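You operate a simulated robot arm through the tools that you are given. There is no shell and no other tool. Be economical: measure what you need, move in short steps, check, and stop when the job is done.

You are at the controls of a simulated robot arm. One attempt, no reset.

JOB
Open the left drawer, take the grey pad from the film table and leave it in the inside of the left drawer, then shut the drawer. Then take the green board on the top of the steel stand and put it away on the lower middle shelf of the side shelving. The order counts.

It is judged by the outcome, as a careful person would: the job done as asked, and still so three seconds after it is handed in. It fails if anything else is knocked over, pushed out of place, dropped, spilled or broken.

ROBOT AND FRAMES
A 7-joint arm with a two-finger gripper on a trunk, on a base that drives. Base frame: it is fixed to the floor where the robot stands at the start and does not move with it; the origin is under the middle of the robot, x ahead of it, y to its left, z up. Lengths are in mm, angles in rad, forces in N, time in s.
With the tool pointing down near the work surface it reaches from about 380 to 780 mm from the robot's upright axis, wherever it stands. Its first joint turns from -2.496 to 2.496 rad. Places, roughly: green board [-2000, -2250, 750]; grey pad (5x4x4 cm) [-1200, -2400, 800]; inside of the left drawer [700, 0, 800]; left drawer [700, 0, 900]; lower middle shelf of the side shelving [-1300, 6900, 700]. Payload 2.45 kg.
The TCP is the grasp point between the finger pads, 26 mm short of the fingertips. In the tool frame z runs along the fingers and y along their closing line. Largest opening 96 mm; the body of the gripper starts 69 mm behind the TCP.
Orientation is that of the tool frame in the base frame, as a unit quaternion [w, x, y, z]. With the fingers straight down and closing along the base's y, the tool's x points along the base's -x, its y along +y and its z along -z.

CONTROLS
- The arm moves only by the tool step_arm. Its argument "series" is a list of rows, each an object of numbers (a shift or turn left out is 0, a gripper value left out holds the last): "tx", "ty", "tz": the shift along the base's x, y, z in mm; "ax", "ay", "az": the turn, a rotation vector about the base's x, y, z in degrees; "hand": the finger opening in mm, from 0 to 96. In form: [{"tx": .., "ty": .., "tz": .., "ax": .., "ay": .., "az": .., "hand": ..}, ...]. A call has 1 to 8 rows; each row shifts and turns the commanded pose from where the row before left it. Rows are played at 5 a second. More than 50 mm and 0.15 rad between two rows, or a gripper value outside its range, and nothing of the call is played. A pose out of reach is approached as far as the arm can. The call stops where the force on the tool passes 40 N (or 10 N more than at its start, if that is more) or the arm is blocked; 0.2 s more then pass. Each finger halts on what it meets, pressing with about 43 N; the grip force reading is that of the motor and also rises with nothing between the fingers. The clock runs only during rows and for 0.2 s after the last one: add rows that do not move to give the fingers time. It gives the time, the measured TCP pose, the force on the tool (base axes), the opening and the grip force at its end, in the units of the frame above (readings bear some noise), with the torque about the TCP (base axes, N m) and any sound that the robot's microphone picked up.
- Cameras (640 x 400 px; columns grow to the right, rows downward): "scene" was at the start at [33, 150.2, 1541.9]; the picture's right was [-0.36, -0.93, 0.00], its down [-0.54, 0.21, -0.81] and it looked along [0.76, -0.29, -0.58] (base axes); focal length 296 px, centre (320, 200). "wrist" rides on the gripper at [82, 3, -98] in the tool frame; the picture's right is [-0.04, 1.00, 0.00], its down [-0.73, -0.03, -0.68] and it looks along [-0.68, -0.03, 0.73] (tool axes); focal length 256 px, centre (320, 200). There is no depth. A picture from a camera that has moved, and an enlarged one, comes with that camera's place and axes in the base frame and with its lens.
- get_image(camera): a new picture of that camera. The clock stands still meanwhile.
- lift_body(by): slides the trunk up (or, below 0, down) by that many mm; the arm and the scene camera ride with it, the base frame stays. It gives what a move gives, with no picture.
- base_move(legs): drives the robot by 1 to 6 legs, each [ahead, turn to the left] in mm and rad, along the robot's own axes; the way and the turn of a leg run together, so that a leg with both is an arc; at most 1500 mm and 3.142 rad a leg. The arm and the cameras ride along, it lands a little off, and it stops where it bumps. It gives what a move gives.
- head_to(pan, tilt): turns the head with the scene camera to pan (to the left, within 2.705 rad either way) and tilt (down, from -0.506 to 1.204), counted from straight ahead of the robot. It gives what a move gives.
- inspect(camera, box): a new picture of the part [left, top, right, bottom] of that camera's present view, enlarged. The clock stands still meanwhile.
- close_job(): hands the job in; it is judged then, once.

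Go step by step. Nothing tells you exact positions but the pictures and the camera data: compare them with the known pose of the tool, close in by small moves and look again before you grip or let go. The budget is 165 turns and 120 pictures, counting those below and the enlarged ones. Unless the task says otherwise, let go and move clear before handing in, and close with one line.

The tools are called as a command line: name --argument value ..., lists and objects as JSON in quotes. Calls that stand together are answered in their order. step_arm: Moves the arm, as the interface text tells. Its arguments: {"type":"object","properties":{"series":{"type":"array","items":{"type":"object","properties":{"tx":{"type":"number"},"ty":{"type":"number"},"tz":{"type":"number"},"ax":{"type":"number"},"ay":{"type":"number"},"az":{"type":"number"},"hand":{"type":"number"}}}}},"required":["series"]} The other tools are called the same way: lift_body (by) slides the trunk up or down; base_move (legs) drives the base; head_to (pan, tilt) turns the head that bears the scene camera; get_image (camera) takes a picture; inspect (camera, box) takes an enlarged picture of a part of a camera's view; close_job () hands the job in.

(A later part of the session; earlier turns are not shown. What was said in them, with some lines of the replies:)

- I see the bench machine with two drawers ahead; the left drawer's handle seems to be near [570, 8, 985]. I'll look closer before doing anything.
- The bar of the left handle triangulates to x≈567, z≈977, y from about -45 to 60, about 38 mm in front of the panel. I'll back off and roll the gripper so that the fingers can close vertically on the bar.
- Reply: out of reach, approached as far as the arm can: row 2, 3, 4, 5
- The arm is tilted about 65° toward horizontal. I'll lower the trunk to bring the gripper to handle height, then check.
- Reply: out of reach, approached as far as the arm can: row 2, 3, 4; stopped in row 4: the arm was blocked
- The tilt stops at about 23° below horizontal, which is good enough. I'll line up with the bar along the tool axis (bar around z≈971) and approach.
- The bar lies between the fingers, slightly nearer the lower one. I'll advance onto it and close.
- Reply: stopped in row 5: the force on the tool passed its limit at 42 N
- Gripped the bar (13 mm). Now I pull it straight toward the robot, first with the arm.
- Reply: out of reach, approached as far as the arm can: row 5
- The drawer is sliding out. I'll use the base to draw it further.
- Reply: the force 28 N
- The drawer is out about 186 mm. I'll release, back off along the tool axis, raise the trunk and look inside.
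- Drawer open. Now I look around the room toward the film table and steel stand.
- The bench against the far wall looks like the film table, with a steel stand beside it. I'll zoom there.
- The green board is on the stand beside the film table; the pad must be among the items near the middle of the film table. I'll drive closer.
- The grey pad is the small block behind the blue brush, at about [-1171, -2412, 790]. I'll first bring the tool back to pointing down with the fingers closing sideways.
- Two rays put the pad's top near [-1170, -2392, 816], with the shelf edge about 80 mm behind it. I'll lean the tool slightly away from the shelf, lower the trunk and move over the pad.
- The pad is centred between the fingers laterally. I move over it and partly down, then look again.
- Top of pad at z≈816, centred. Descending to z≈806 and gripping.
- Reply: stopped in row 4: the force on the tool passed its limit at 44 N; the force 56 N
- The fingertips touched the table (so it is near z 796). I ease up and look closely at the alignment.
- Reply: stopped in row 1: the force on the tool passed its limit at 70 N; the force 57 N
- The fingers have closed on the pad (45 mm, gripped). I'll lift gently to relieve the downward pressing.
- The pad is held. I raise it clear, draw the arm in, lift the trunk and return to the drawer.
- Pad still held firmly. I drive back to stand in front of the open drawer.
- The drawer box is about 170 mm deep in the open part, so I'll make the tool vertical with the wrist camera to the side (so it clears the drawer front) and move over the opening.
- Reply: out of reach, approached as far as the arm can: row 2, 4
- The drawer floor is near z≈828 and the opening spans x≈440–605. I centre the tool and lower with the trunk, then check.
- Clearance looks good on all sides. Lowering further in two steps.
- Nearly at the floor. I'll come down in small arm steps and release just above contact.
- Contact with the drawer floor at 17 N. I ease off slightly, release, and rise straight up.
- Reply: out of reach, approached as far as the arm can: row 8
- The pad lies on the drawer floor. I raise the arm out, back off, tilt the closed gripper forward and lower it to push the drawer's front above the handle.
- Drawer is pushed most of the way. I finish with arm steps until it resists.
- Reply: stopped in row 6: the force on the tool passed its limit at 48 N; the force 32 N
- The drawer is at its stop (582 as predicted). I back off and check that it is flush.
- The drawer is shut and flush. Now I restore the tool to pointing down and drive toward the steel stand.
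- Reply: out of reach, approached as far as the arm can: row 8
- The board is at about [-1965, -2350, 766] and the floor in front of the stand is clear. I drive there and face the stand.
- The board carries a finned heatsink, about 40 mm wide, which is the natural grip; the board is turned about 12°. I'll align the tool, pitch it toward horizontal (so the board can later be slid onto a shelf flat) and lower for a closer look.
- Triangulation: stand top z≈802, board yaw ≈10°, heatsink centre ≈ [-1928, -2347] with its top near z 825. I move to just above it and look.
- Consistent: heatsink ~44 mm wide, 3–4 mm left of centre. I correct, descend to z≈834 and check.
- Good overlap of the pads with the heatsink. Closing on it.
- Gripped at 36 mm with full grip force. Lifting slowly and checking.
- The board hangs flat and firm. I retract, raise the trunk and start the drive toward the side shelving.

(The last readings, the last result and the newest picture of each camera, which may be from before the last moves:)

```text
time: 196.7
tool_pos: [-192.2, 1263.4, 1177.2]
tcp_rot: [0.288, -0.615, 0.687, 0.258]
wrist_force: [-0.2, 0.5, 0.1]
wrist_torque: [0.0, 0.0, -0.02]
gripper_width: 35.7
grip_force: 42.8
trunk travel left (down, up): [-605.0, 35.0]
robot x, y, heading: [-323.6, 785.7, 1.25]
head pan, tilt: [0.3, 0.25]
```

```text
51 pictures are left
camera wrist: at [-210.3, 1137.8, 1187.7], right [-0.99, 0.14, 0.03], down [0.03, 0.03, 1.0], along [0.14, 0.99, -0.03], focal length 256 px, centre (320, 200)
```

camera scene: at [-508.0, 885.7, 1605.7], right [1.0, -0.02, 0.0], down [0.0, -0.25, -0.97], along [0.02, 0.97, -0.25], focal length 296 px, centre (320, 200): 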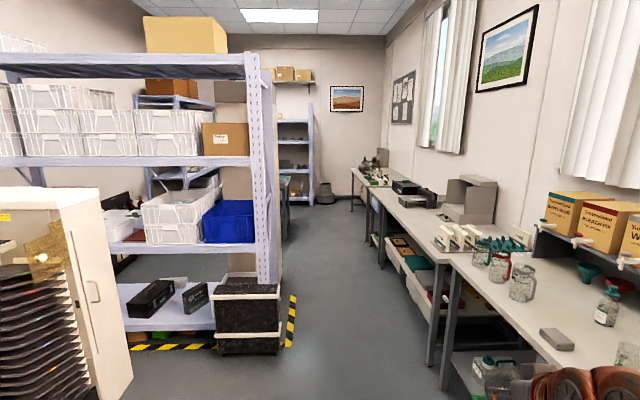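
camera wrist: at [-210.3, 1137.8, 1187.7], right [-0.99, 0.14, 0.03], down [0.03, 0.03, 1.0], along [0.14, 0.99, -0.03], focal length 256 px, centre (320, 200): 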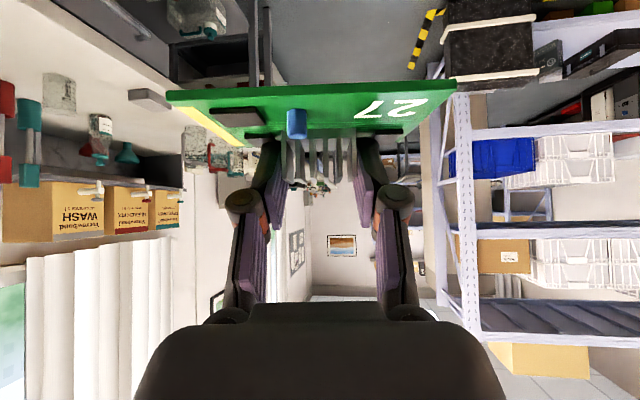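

The aisle centre is near x≈-235. I drive along it and then look at the far shelving.

base_move --legs '[[300, 0], [0, 0.32], [1500, 0], [1500, 0]]'

head_to --pan 0.4 --tilt 0.3

get_image --camera "scene"

```text
time: 213.8
tool_pos: [-169.3, 4545.9, 1177.4]
tcp_rot: [-0.25, 0.704, -0.596, -0.294]
wrist_force: [-0.1, -0.4, -2.0]
wrist_torque: [0.04, 0.05, 0.03]
gripper_width: 35.6
grip_force: 42.8
trunk travel left (down, up): [-605.0, 35.0]
robot x, y, heading: [-163.6, 4048.5, 1.532]
head pan, tilt: [0.3, 0.25]
```

```text
time: 214.5
tool_pos: [-169.4, 4546.9, 1176.1]
tcp_rot: [-0.249, 0.704, -0.596, -0.295]
wrist_force: [-0.8, -0.1, -0.4]
wrist_torque: [-0.02, 0.04, -0.01]
gripper_width: 35.6
grip_force: 42.8
trunk travel left (down, up): [-605.0, 35.0]
robot x, y, heading: [-163.1, 4049.0, 1.529]
head pan, tilt: [0.4, 0.3]
```

```text
50 pictures are left
camera scene: at [-377.9, 4094.0, 1601.1], right [0.94, 0.35, 0.0], down [0.1, -0.28, -0.96], along [-0.34, 0.89, -0.3], focal length 296 px, centre (320, 200)
```

scene: 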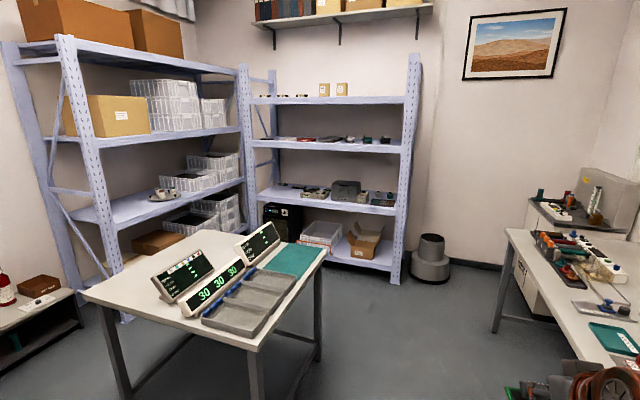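

The far rack's third shelf (z≈715) is the lower middle shelf of the side shelving. I zoom in to find free room on it.

inspect --camera "scene" --box '[235, 120, 425, 240]'

```text
3.33 times, centred on (330, 180) of scene
camera zoom: at [-377.9, 4094.0, 1601.1], right [0.94, 0.35, 0.0], down [0.1, -0.28, -0.96], along [-0.34, 0.89, -0.3], focal length 987 px, centre (287, 267)
```

zoom: 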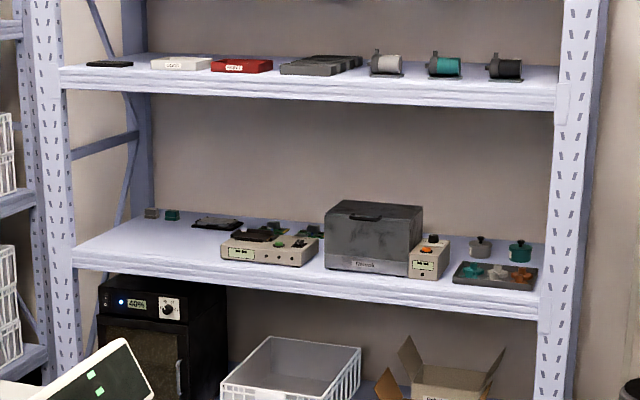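

Free room is on the left front of that shelf, around [-1830, 6760]. I go around the table: first up the aisle to y≈6060, then face along -x and look.

base_move --legs '[[0, 0.133], [1500, 0], [510, 0], [0, 1.48]]'

head_to --pan 0.1 --tilt 0.45

get_image --camera "scene"

```text
time: 228.6
tool_pos: [-859.9, 5999.7, 1178.0]
tcp_rot: [0.04, 0.917, 0.096, -0.385]
wrist_force: [-0.7, 0.7, 0.1]
wrist_torque: [-0.02, -0.02, -0.02]
gripper_width: 35.5
grip_force: 42.4
trunk travel left (down, up): [-605.0, 35.0]
robot x, y, heading: [-360.7, 6031.2, -3.145]
head pan, tilt: [0.4, 0.3]
```

```text
time: 229.4
tool_pos: [-859.7, 6000.3, 1175.9]
tcp_rot: [0.041, 0.917, 0.098, -0.385]
wrist_force: [-0.1, 0.5, -0.9]
wrist_torque: [-0.03, -0.03, -0.01]
gripper_width: 35.5
grip_force: 43.1
trunk travel left (down, up): [-605.0, 35.0]
robot x, y, heading: [-363.8, 6030.6, -3.138]
head pan, tilt: [0.099, 0.45]
```

```text
48 pictures are left
camera scene: at [-402.8, 5838.3, 1587.1], right [-0.11, 0.99, 0.0], down [0.43, 0.05, -0.9], along [-0.9, -0.1, -0.43], focal length 296 px, centre (320, 200)
```

scene: 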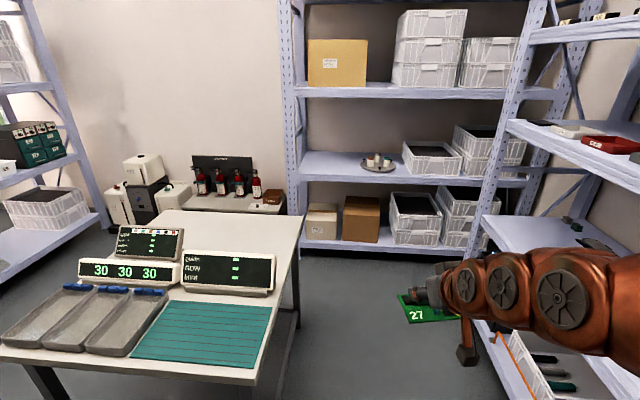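

The lane between table and rack is clear. I drive along it and turn to face the shelf.

base_move --legs '[[1350, 0], [0, -1.571]]'

head_to --pan 0.0 --tilt 0.6

get_image --camera "scene"

get_image --camera "wrist"

```text
time: 240.0
tool_pos: [-1756.7, 6527.0, 1177.2]
tcp_rot: [-0.243, 0.718, -0.579, -0.301]
wrist_force: [0.3, 0.6, -1.3]
wrist_torque: [0.02, 0.03, -0.01]
gripper_width: 35.3
grip_force: 43.1
trunk travel left (down, up): [-605.0, 35.0]
robot x, y, heading: [-1724.2, 6029.4, 1.581]
head pan, tilt: [0.099, 0.45]
```

```text
time: 240.7
tool_pos: [-1756.1, 6525.1, 1177.0]
tcp_rot: [-0.243, 0.718, -0.579, -0.301]
wrist_force: [-0.5, 0.8, -1.1]
wrist_torque: [-0.01, 0.01, -0.01]
gripper_width: 35.5
grip_force: 43.0
trunk travel left (down, up): [-605.0, 35.0]
robot x, y, heading: [-1724.9, 6029.3, 1.581]
head pan, tilt: [0.0, 0.6]
```

```text
47 pictures are left
camera scene: at [-1906.6, 6065.4, 1573.6], right [1.0, 0.01, 0.0], down [0.0, -0.56, -0.83], along [-0.01, 0.83, -0.56], focal length 296 px, centre (320, 200)
```

scene: 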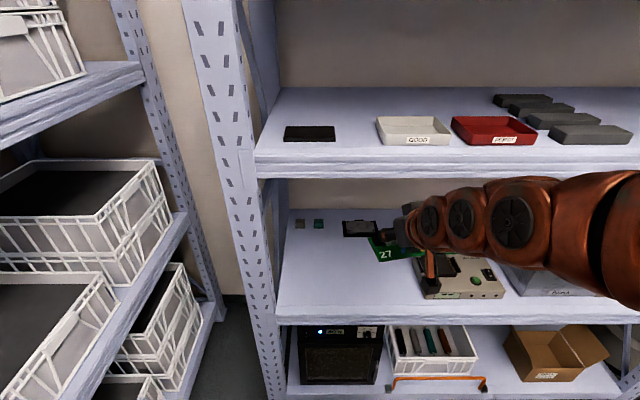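

```text
46 pictures are left
camera wrist: at [-1732.6, 6400.5, 1187.7], right [-0.98, -0.18, 0.03], down [0.02, 0.04, 1.0], along [-0.19, 0.98, -0.03], focal length 256 px, centre (320, 200)
```

wrist: 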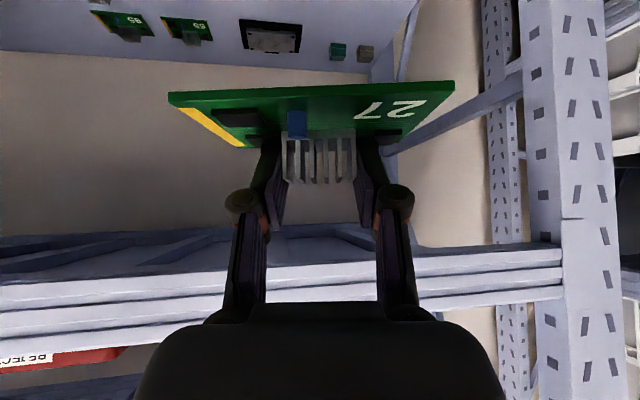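

Shelf 3 surface ≈ z 715–720, front edge y≈6710, with a free area x≈-2030…-1600, y up to ≈7050. I square up the board, lower in front of the shelf and check the height.

step_arm --series '[{"az": -5.4, "tx": -15}, {"az": -5.3, "tx": -15}]'

lift_body --by -330

get_image --camera "scene"

get_image --camera "wrist"

```text
time: 241.3
tool_pos: [-1785.8, 6525.0, 1176.2]
tcp_rot: [-0.27, 0.661, -0.643, -0.277]
wrist_force: [0.7, -0.2, -0.6]
wrist_torque: [0.04, 0.01, -0.01]
gripper_width: 35.4
grip_force: 43.0
trunk travel left (down, up): [-605.0, 35.0]
robot x, y, heading: [-1727.4, 6030.4, 1.578]
head pan, tilt: [0.0, 0.6]
```

```text
time: 244.6
tool_pos: [-1785.2, 6525.1, 846.8]
tcp_rot: [-0.27, 0.661, -0.643, -0.277]
wrist_force: [0.1, -0.7, -1.0]
wrist_torque: [0.0, 0.01, 0.02]
gripper_width: 35.4
grip_force: 42.6
trunk travel left (down, up): [-275.0, 365.0]
robot x, y, heading: [-1726.1, 6025.7, 1.575]
head pan, tilt: [0.0, 0.6]
```

```text
45 pictures are left
camera scene: at [-1906.6, 6065.4, 1243.6], right [1.0, 0.01, 0.0], down [0.0, -0.56, -0.83], along [-0.01, 0.83, -0.56], focal length 296 px, centre (320, 200)
```

scene: 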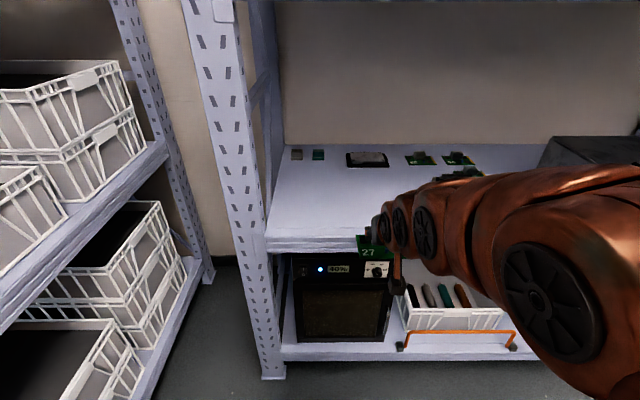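

```text
44 pictures are left
camera wrist: at [-1785.4, 6398.1, 857.7], right [-1.0, 0.0, 0.03], down [0.03, 0.03, 1.0], along [0.0, 1.0, -0.03], focal length 256 px, centre (320, 200)
```

wrist: 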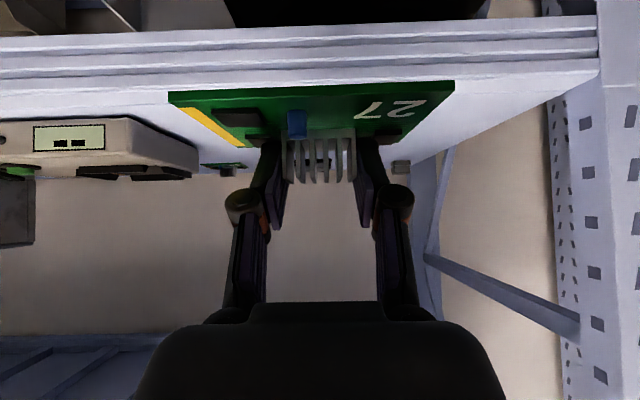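

Height confirmed roughly (shelf ≈ 705–715). I move in above the shelf: the base forward, then the arm.

base_move --legs '[[160, 0]]'

step_arm --series '[{"ty": 30}, {"ty": 30}, {"ty": 30}, {"ty": 30}, {"tz": -15}, {"tz": -15}]'

get_image --camera "scene"

get_image --camera "wrist"

```text
time: 246.0
tool_pos: [-1787.7, 6685.4, 848.2]
tcp_rot: [-0.27, 0.661, -0.643, -0.277]
wrist_force: [0.6, -0.2, -1.2]
wrist_torque: [0.03, -0.03, -0.03]
gripper_width: 35.8
grip_force: 42.8
trunk travel left (down, up): [-275.0, 365.0]
robot x, y, heading: [-1727.0, 6188.5, 1.582]
head pan, tilt: [0.0, 0.6]
```

```text
time: 247.4
tool_pos: [-1787.2, 6804.8, 816.9]
tcp_rot: [-0.269, 0.661, -0.643, -0.277]
wrist_force: [0.2, 0.9, -1.1]
wrist_torque: [0.0, 0.03, -0.04]
gripper_width: 35.4
grip_force: 43.1
trunk travel left (down, up): [-275.0, 365.0]
robot x, y, heading: [-1728.2, 6189.1, 1.58]
head pan, tilt: [0.0, 0.6]
```

```text
43 pictures are left
camera scene: at [-1907.9, 6225.0, 1243.5], right [1.0, 0.01, 0.0], down [0.0, -0.56, -0.83], along [-0.01, 0.83, -0.56], focal length 296 px, centre (320, 200)
```

scene: 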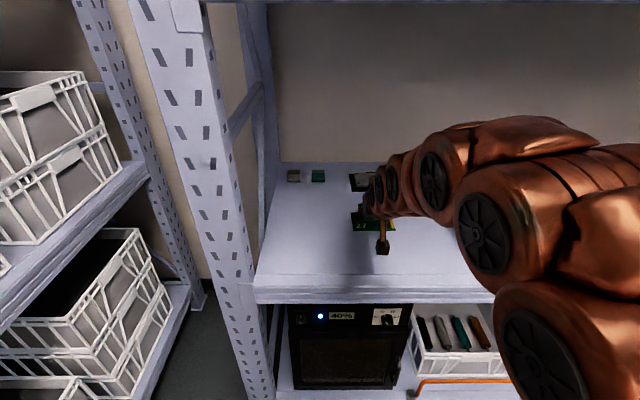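

```text
42 pictures are left
camera wrist: at [-1786.6, 6677.7, 827.8], right [-1.0, 0.0, 0.03], down [0.03, 0.03, 1.0], along [0.0, 1.0, -0.03], focal length 256 px, centre (320, 200)
```

wrist: 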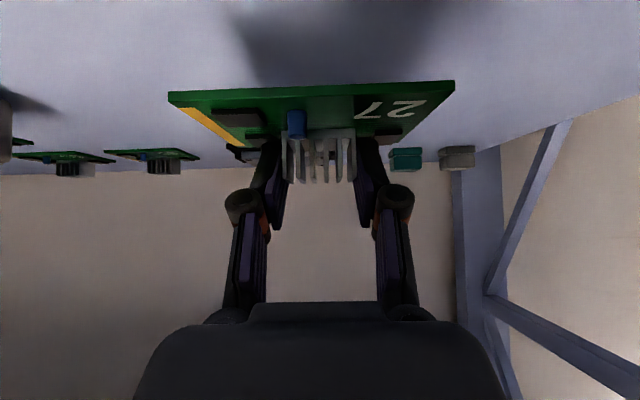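

The board is well over the free area. I descend in small steps until I feel contact.

step_arm --series '[{"tz": -8}, {"tz": -7}, {"tz": -5}, {"tz": -5}, {"tz": -4}]'

get_image --camera "wrist"

```text
time: 248.6
tool_pos: [-1787.4, 6804.7, 788.4]
tcp_rot: [-0.27, 0.66, -0.643, -0.277]
wrist_force: [-0.1, -1.4, -1.6]
wrist_torque: [0.03, 0.01, -0.01]
gripper_width: 35.7
grip_force: 42.9
trunk travel left (down, up): [-275.0, 365.0]
robot x, y, heading: [-1726.4, 6191.0, 1.586]
head pan, tilt: [0.0, 0.6]
```

```text
41 pictures are left
camera wrist: at [-1787.3, 6678.3, 799.4], right [-1.0, 0.0, 0.03], down [0.03, 0.03, 1.0], along [0.0, 1.0, -0.03], focal length 256 px, centre (320, 200)
```

wrist: 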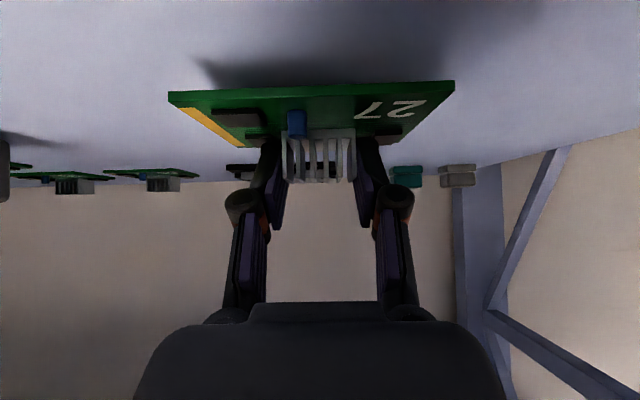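

step_arm --series '[{"tz": -4}, {"tz": -3}, {"tz": -2}, {"tz": -2}, {"tz": -1.5}]'

step_arm --series '[{"tz": -1.5}, {"tz": -1.5}, {"tz": -1.5}]'

inspect --camera "wrist" --box '[160, 40, 480, 240]'

```text
time: 249.8
tool_pos: [-1788.1, 6803.1, 775.1]
tcp_rot: [-0.27, 0.661, -0.643, -0.278]
wrist_force: [1.0, -0.1, -0.7]
wrist_torque: [0.0, 0.01, 0.03]
gripper_width: 35.6
grip_force: 43.2
trunk travel left (down, up): [-275.0, 365.0]
robot x, y, heading: [-1725.0, 6189.3, 1.583]
head pan, tilt: [0.0, 0.6]
```

```text
time: 250.6
tool_pos: [-1787.6, 6803.9, 772.6]
tcp_rot: [-0.27, 0.661, -0.642, -0.278]
wrist_force: [-1.2, -1.2, 4.7]
wrist_torque: [-0.21, -0.24, -0.05]
gripper_width: 35.6
grip_force: 43.1
trunk travel left (down, up): [-275.0, 365.0]
robot x, y, heading: [-1725.8, 6188.9, 1.581]
head pan, tilt: [0.0, 0.6]
```

```text
2.00 times, centred on (320, 140) of wrist
camera zoom: at [-1786.8, 6677.8, 782.5], right [-1.0, 0.0, 0.03], down [0.03, 0.03, 1.0], along [0.0, 1.0, -0.03], focal length 512 px, centre (320, 320)
```

zoom: 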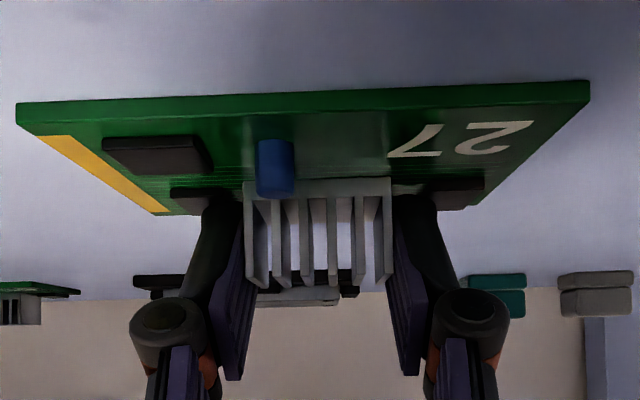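

First contact felt. I settle it a touch further, then release and withdraw up and back.

step_arm --series '[{"tz": -1}, {"tz": -0.5}, {"hand": 50}, {"hand": 56}, {"hand": 60}, {"hand": 60}]'

inspect --camera "wrist" --box '[160, 40, 480, 240]'

```text
time: 252.0
tool_pos: [-1787.2, 6804.1, 769.9]
tcp_rot: [-0.269, 0.661, -0.643, -0.278]
wrist_force: [0.1, 0.2, -0.5]
wrist_torque: [0.0, -0.04, -0.02]
gripper_width: 60.1
grip_force: 0.0
trunk travel left (down, up): [-275.0, 365.0]
robot x, y, heading: [-1727.8, 6190.5, 1.579]
head pan, tilt: [0.0, 0.6]
```

```text
2.00 times, centred on (320, 140) of wrist
camera zoom: at [-1786.7, 6677.7, 780.3], right [-1.0, 0.0, 0.03], down [0.03, 0.03, 1.0], along [0.0, 1.0, -0.03], focal length 512 px, centre (320, 320)
```

zoom: 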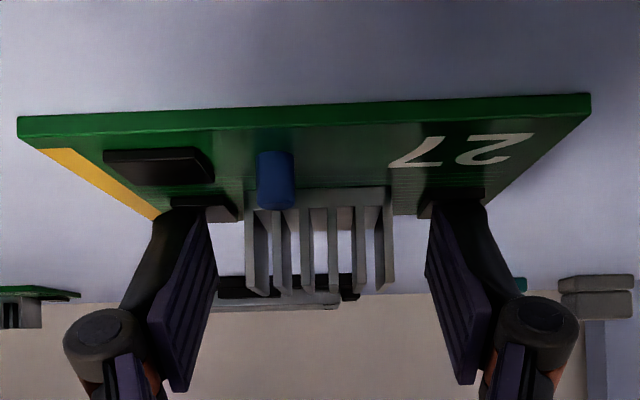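

The board rests flat. I rise straight up and withdraw.

step_arm --series '[{"tz": 5}, {"tz": 10}, {"tz": 20}, {"tz": 25}, {"tz": 20, "ty": -20}, {"ty": -35}, {"ty": -35}, {"ty": -30}]'

base_move --legs '[[-220, 0]]'

get_image --camera "wrist"

get_image --camera "scene"

```text
time: 253.8
tool_pos: [-1788.2, 6685.0, 848.9]
tcp_rot: [-0.269, 0.662, -0.643, -0.276]
wrist_force: [-0.4, 0.1, 0.2]
wrist_torque: [0.0, -0.01, 0.02]
gripper_width: 59.9
grip_force: 0.0
trunk travel left (down, up): [-275.0, 365.0]
robot x, y, heading: [-1725.7, 6187.1, 1.577]
head pan, tilt: [0.0, 0.6]
```

```text
time: 255.5
tool_pos: [-1784.8, 6461.7, 850.3]
tcp_rot: [-0.27, 0.661, -0.643, -0.277]
wrist_force: [-0.2, 0.2, -0.1]
wrist_torque: [-0.01, 0.0, 0.01]
gripper_width: 59.9
grip_force: 0.1
trunk travel left (down, up): [-275.0, 365.0]
robot x, y, heading: [-1727.0, 5963.2, 1.579]
head pan, tilt: [0.0, 0.6]
```

```text
38 pictures are left
camera wrist: at [-1785.7, 6334.4, 860.2], right [-1.0, 0.0, 0.03], down [0.03, 0.03, 1.0], along [0.0, 1.0, -0.03], focal length 256 px, centre (320, 200)
```

wrist: 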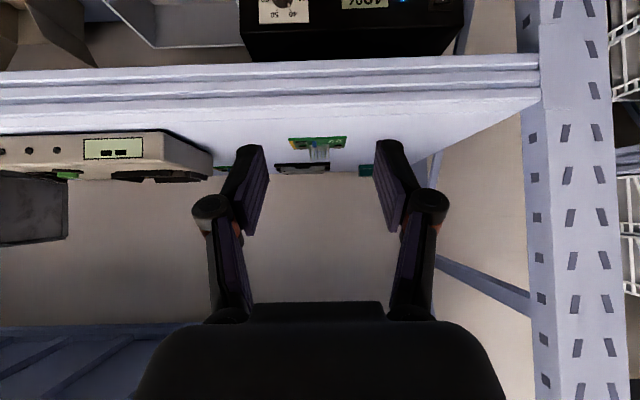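

```text
37 pictures are left
camera scene: at [-1906.1, 6000.9, 1243.6], right [1.0, 0.01, 0.0], down [0.0, -0.56, -0.83], along [-0.01, 0.83, -0.56], focal length 296 px, centre (320, 200)
```

scene: 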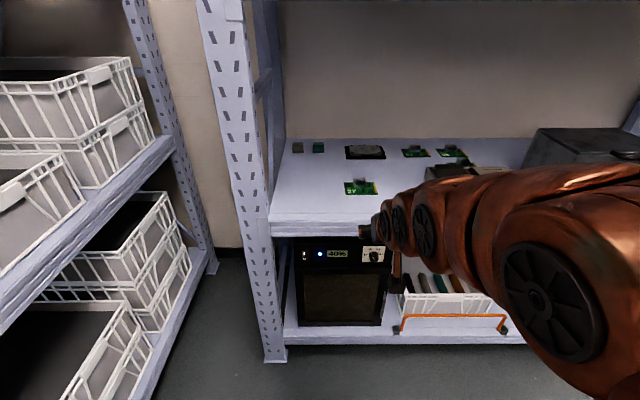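

The green board lies flat on the lower middle shelf, nothing else was disturbed, the arm is clear, and the drawer was checked shut. Handing in.

close_job

```text
The job is handed in.
```

The grey pad is inside the left drawer, which I checked is shut and flush, and then the green board was placed flat on the lower middle shelf of the side shelving. I let go, moved the arm clear and handed in the job.
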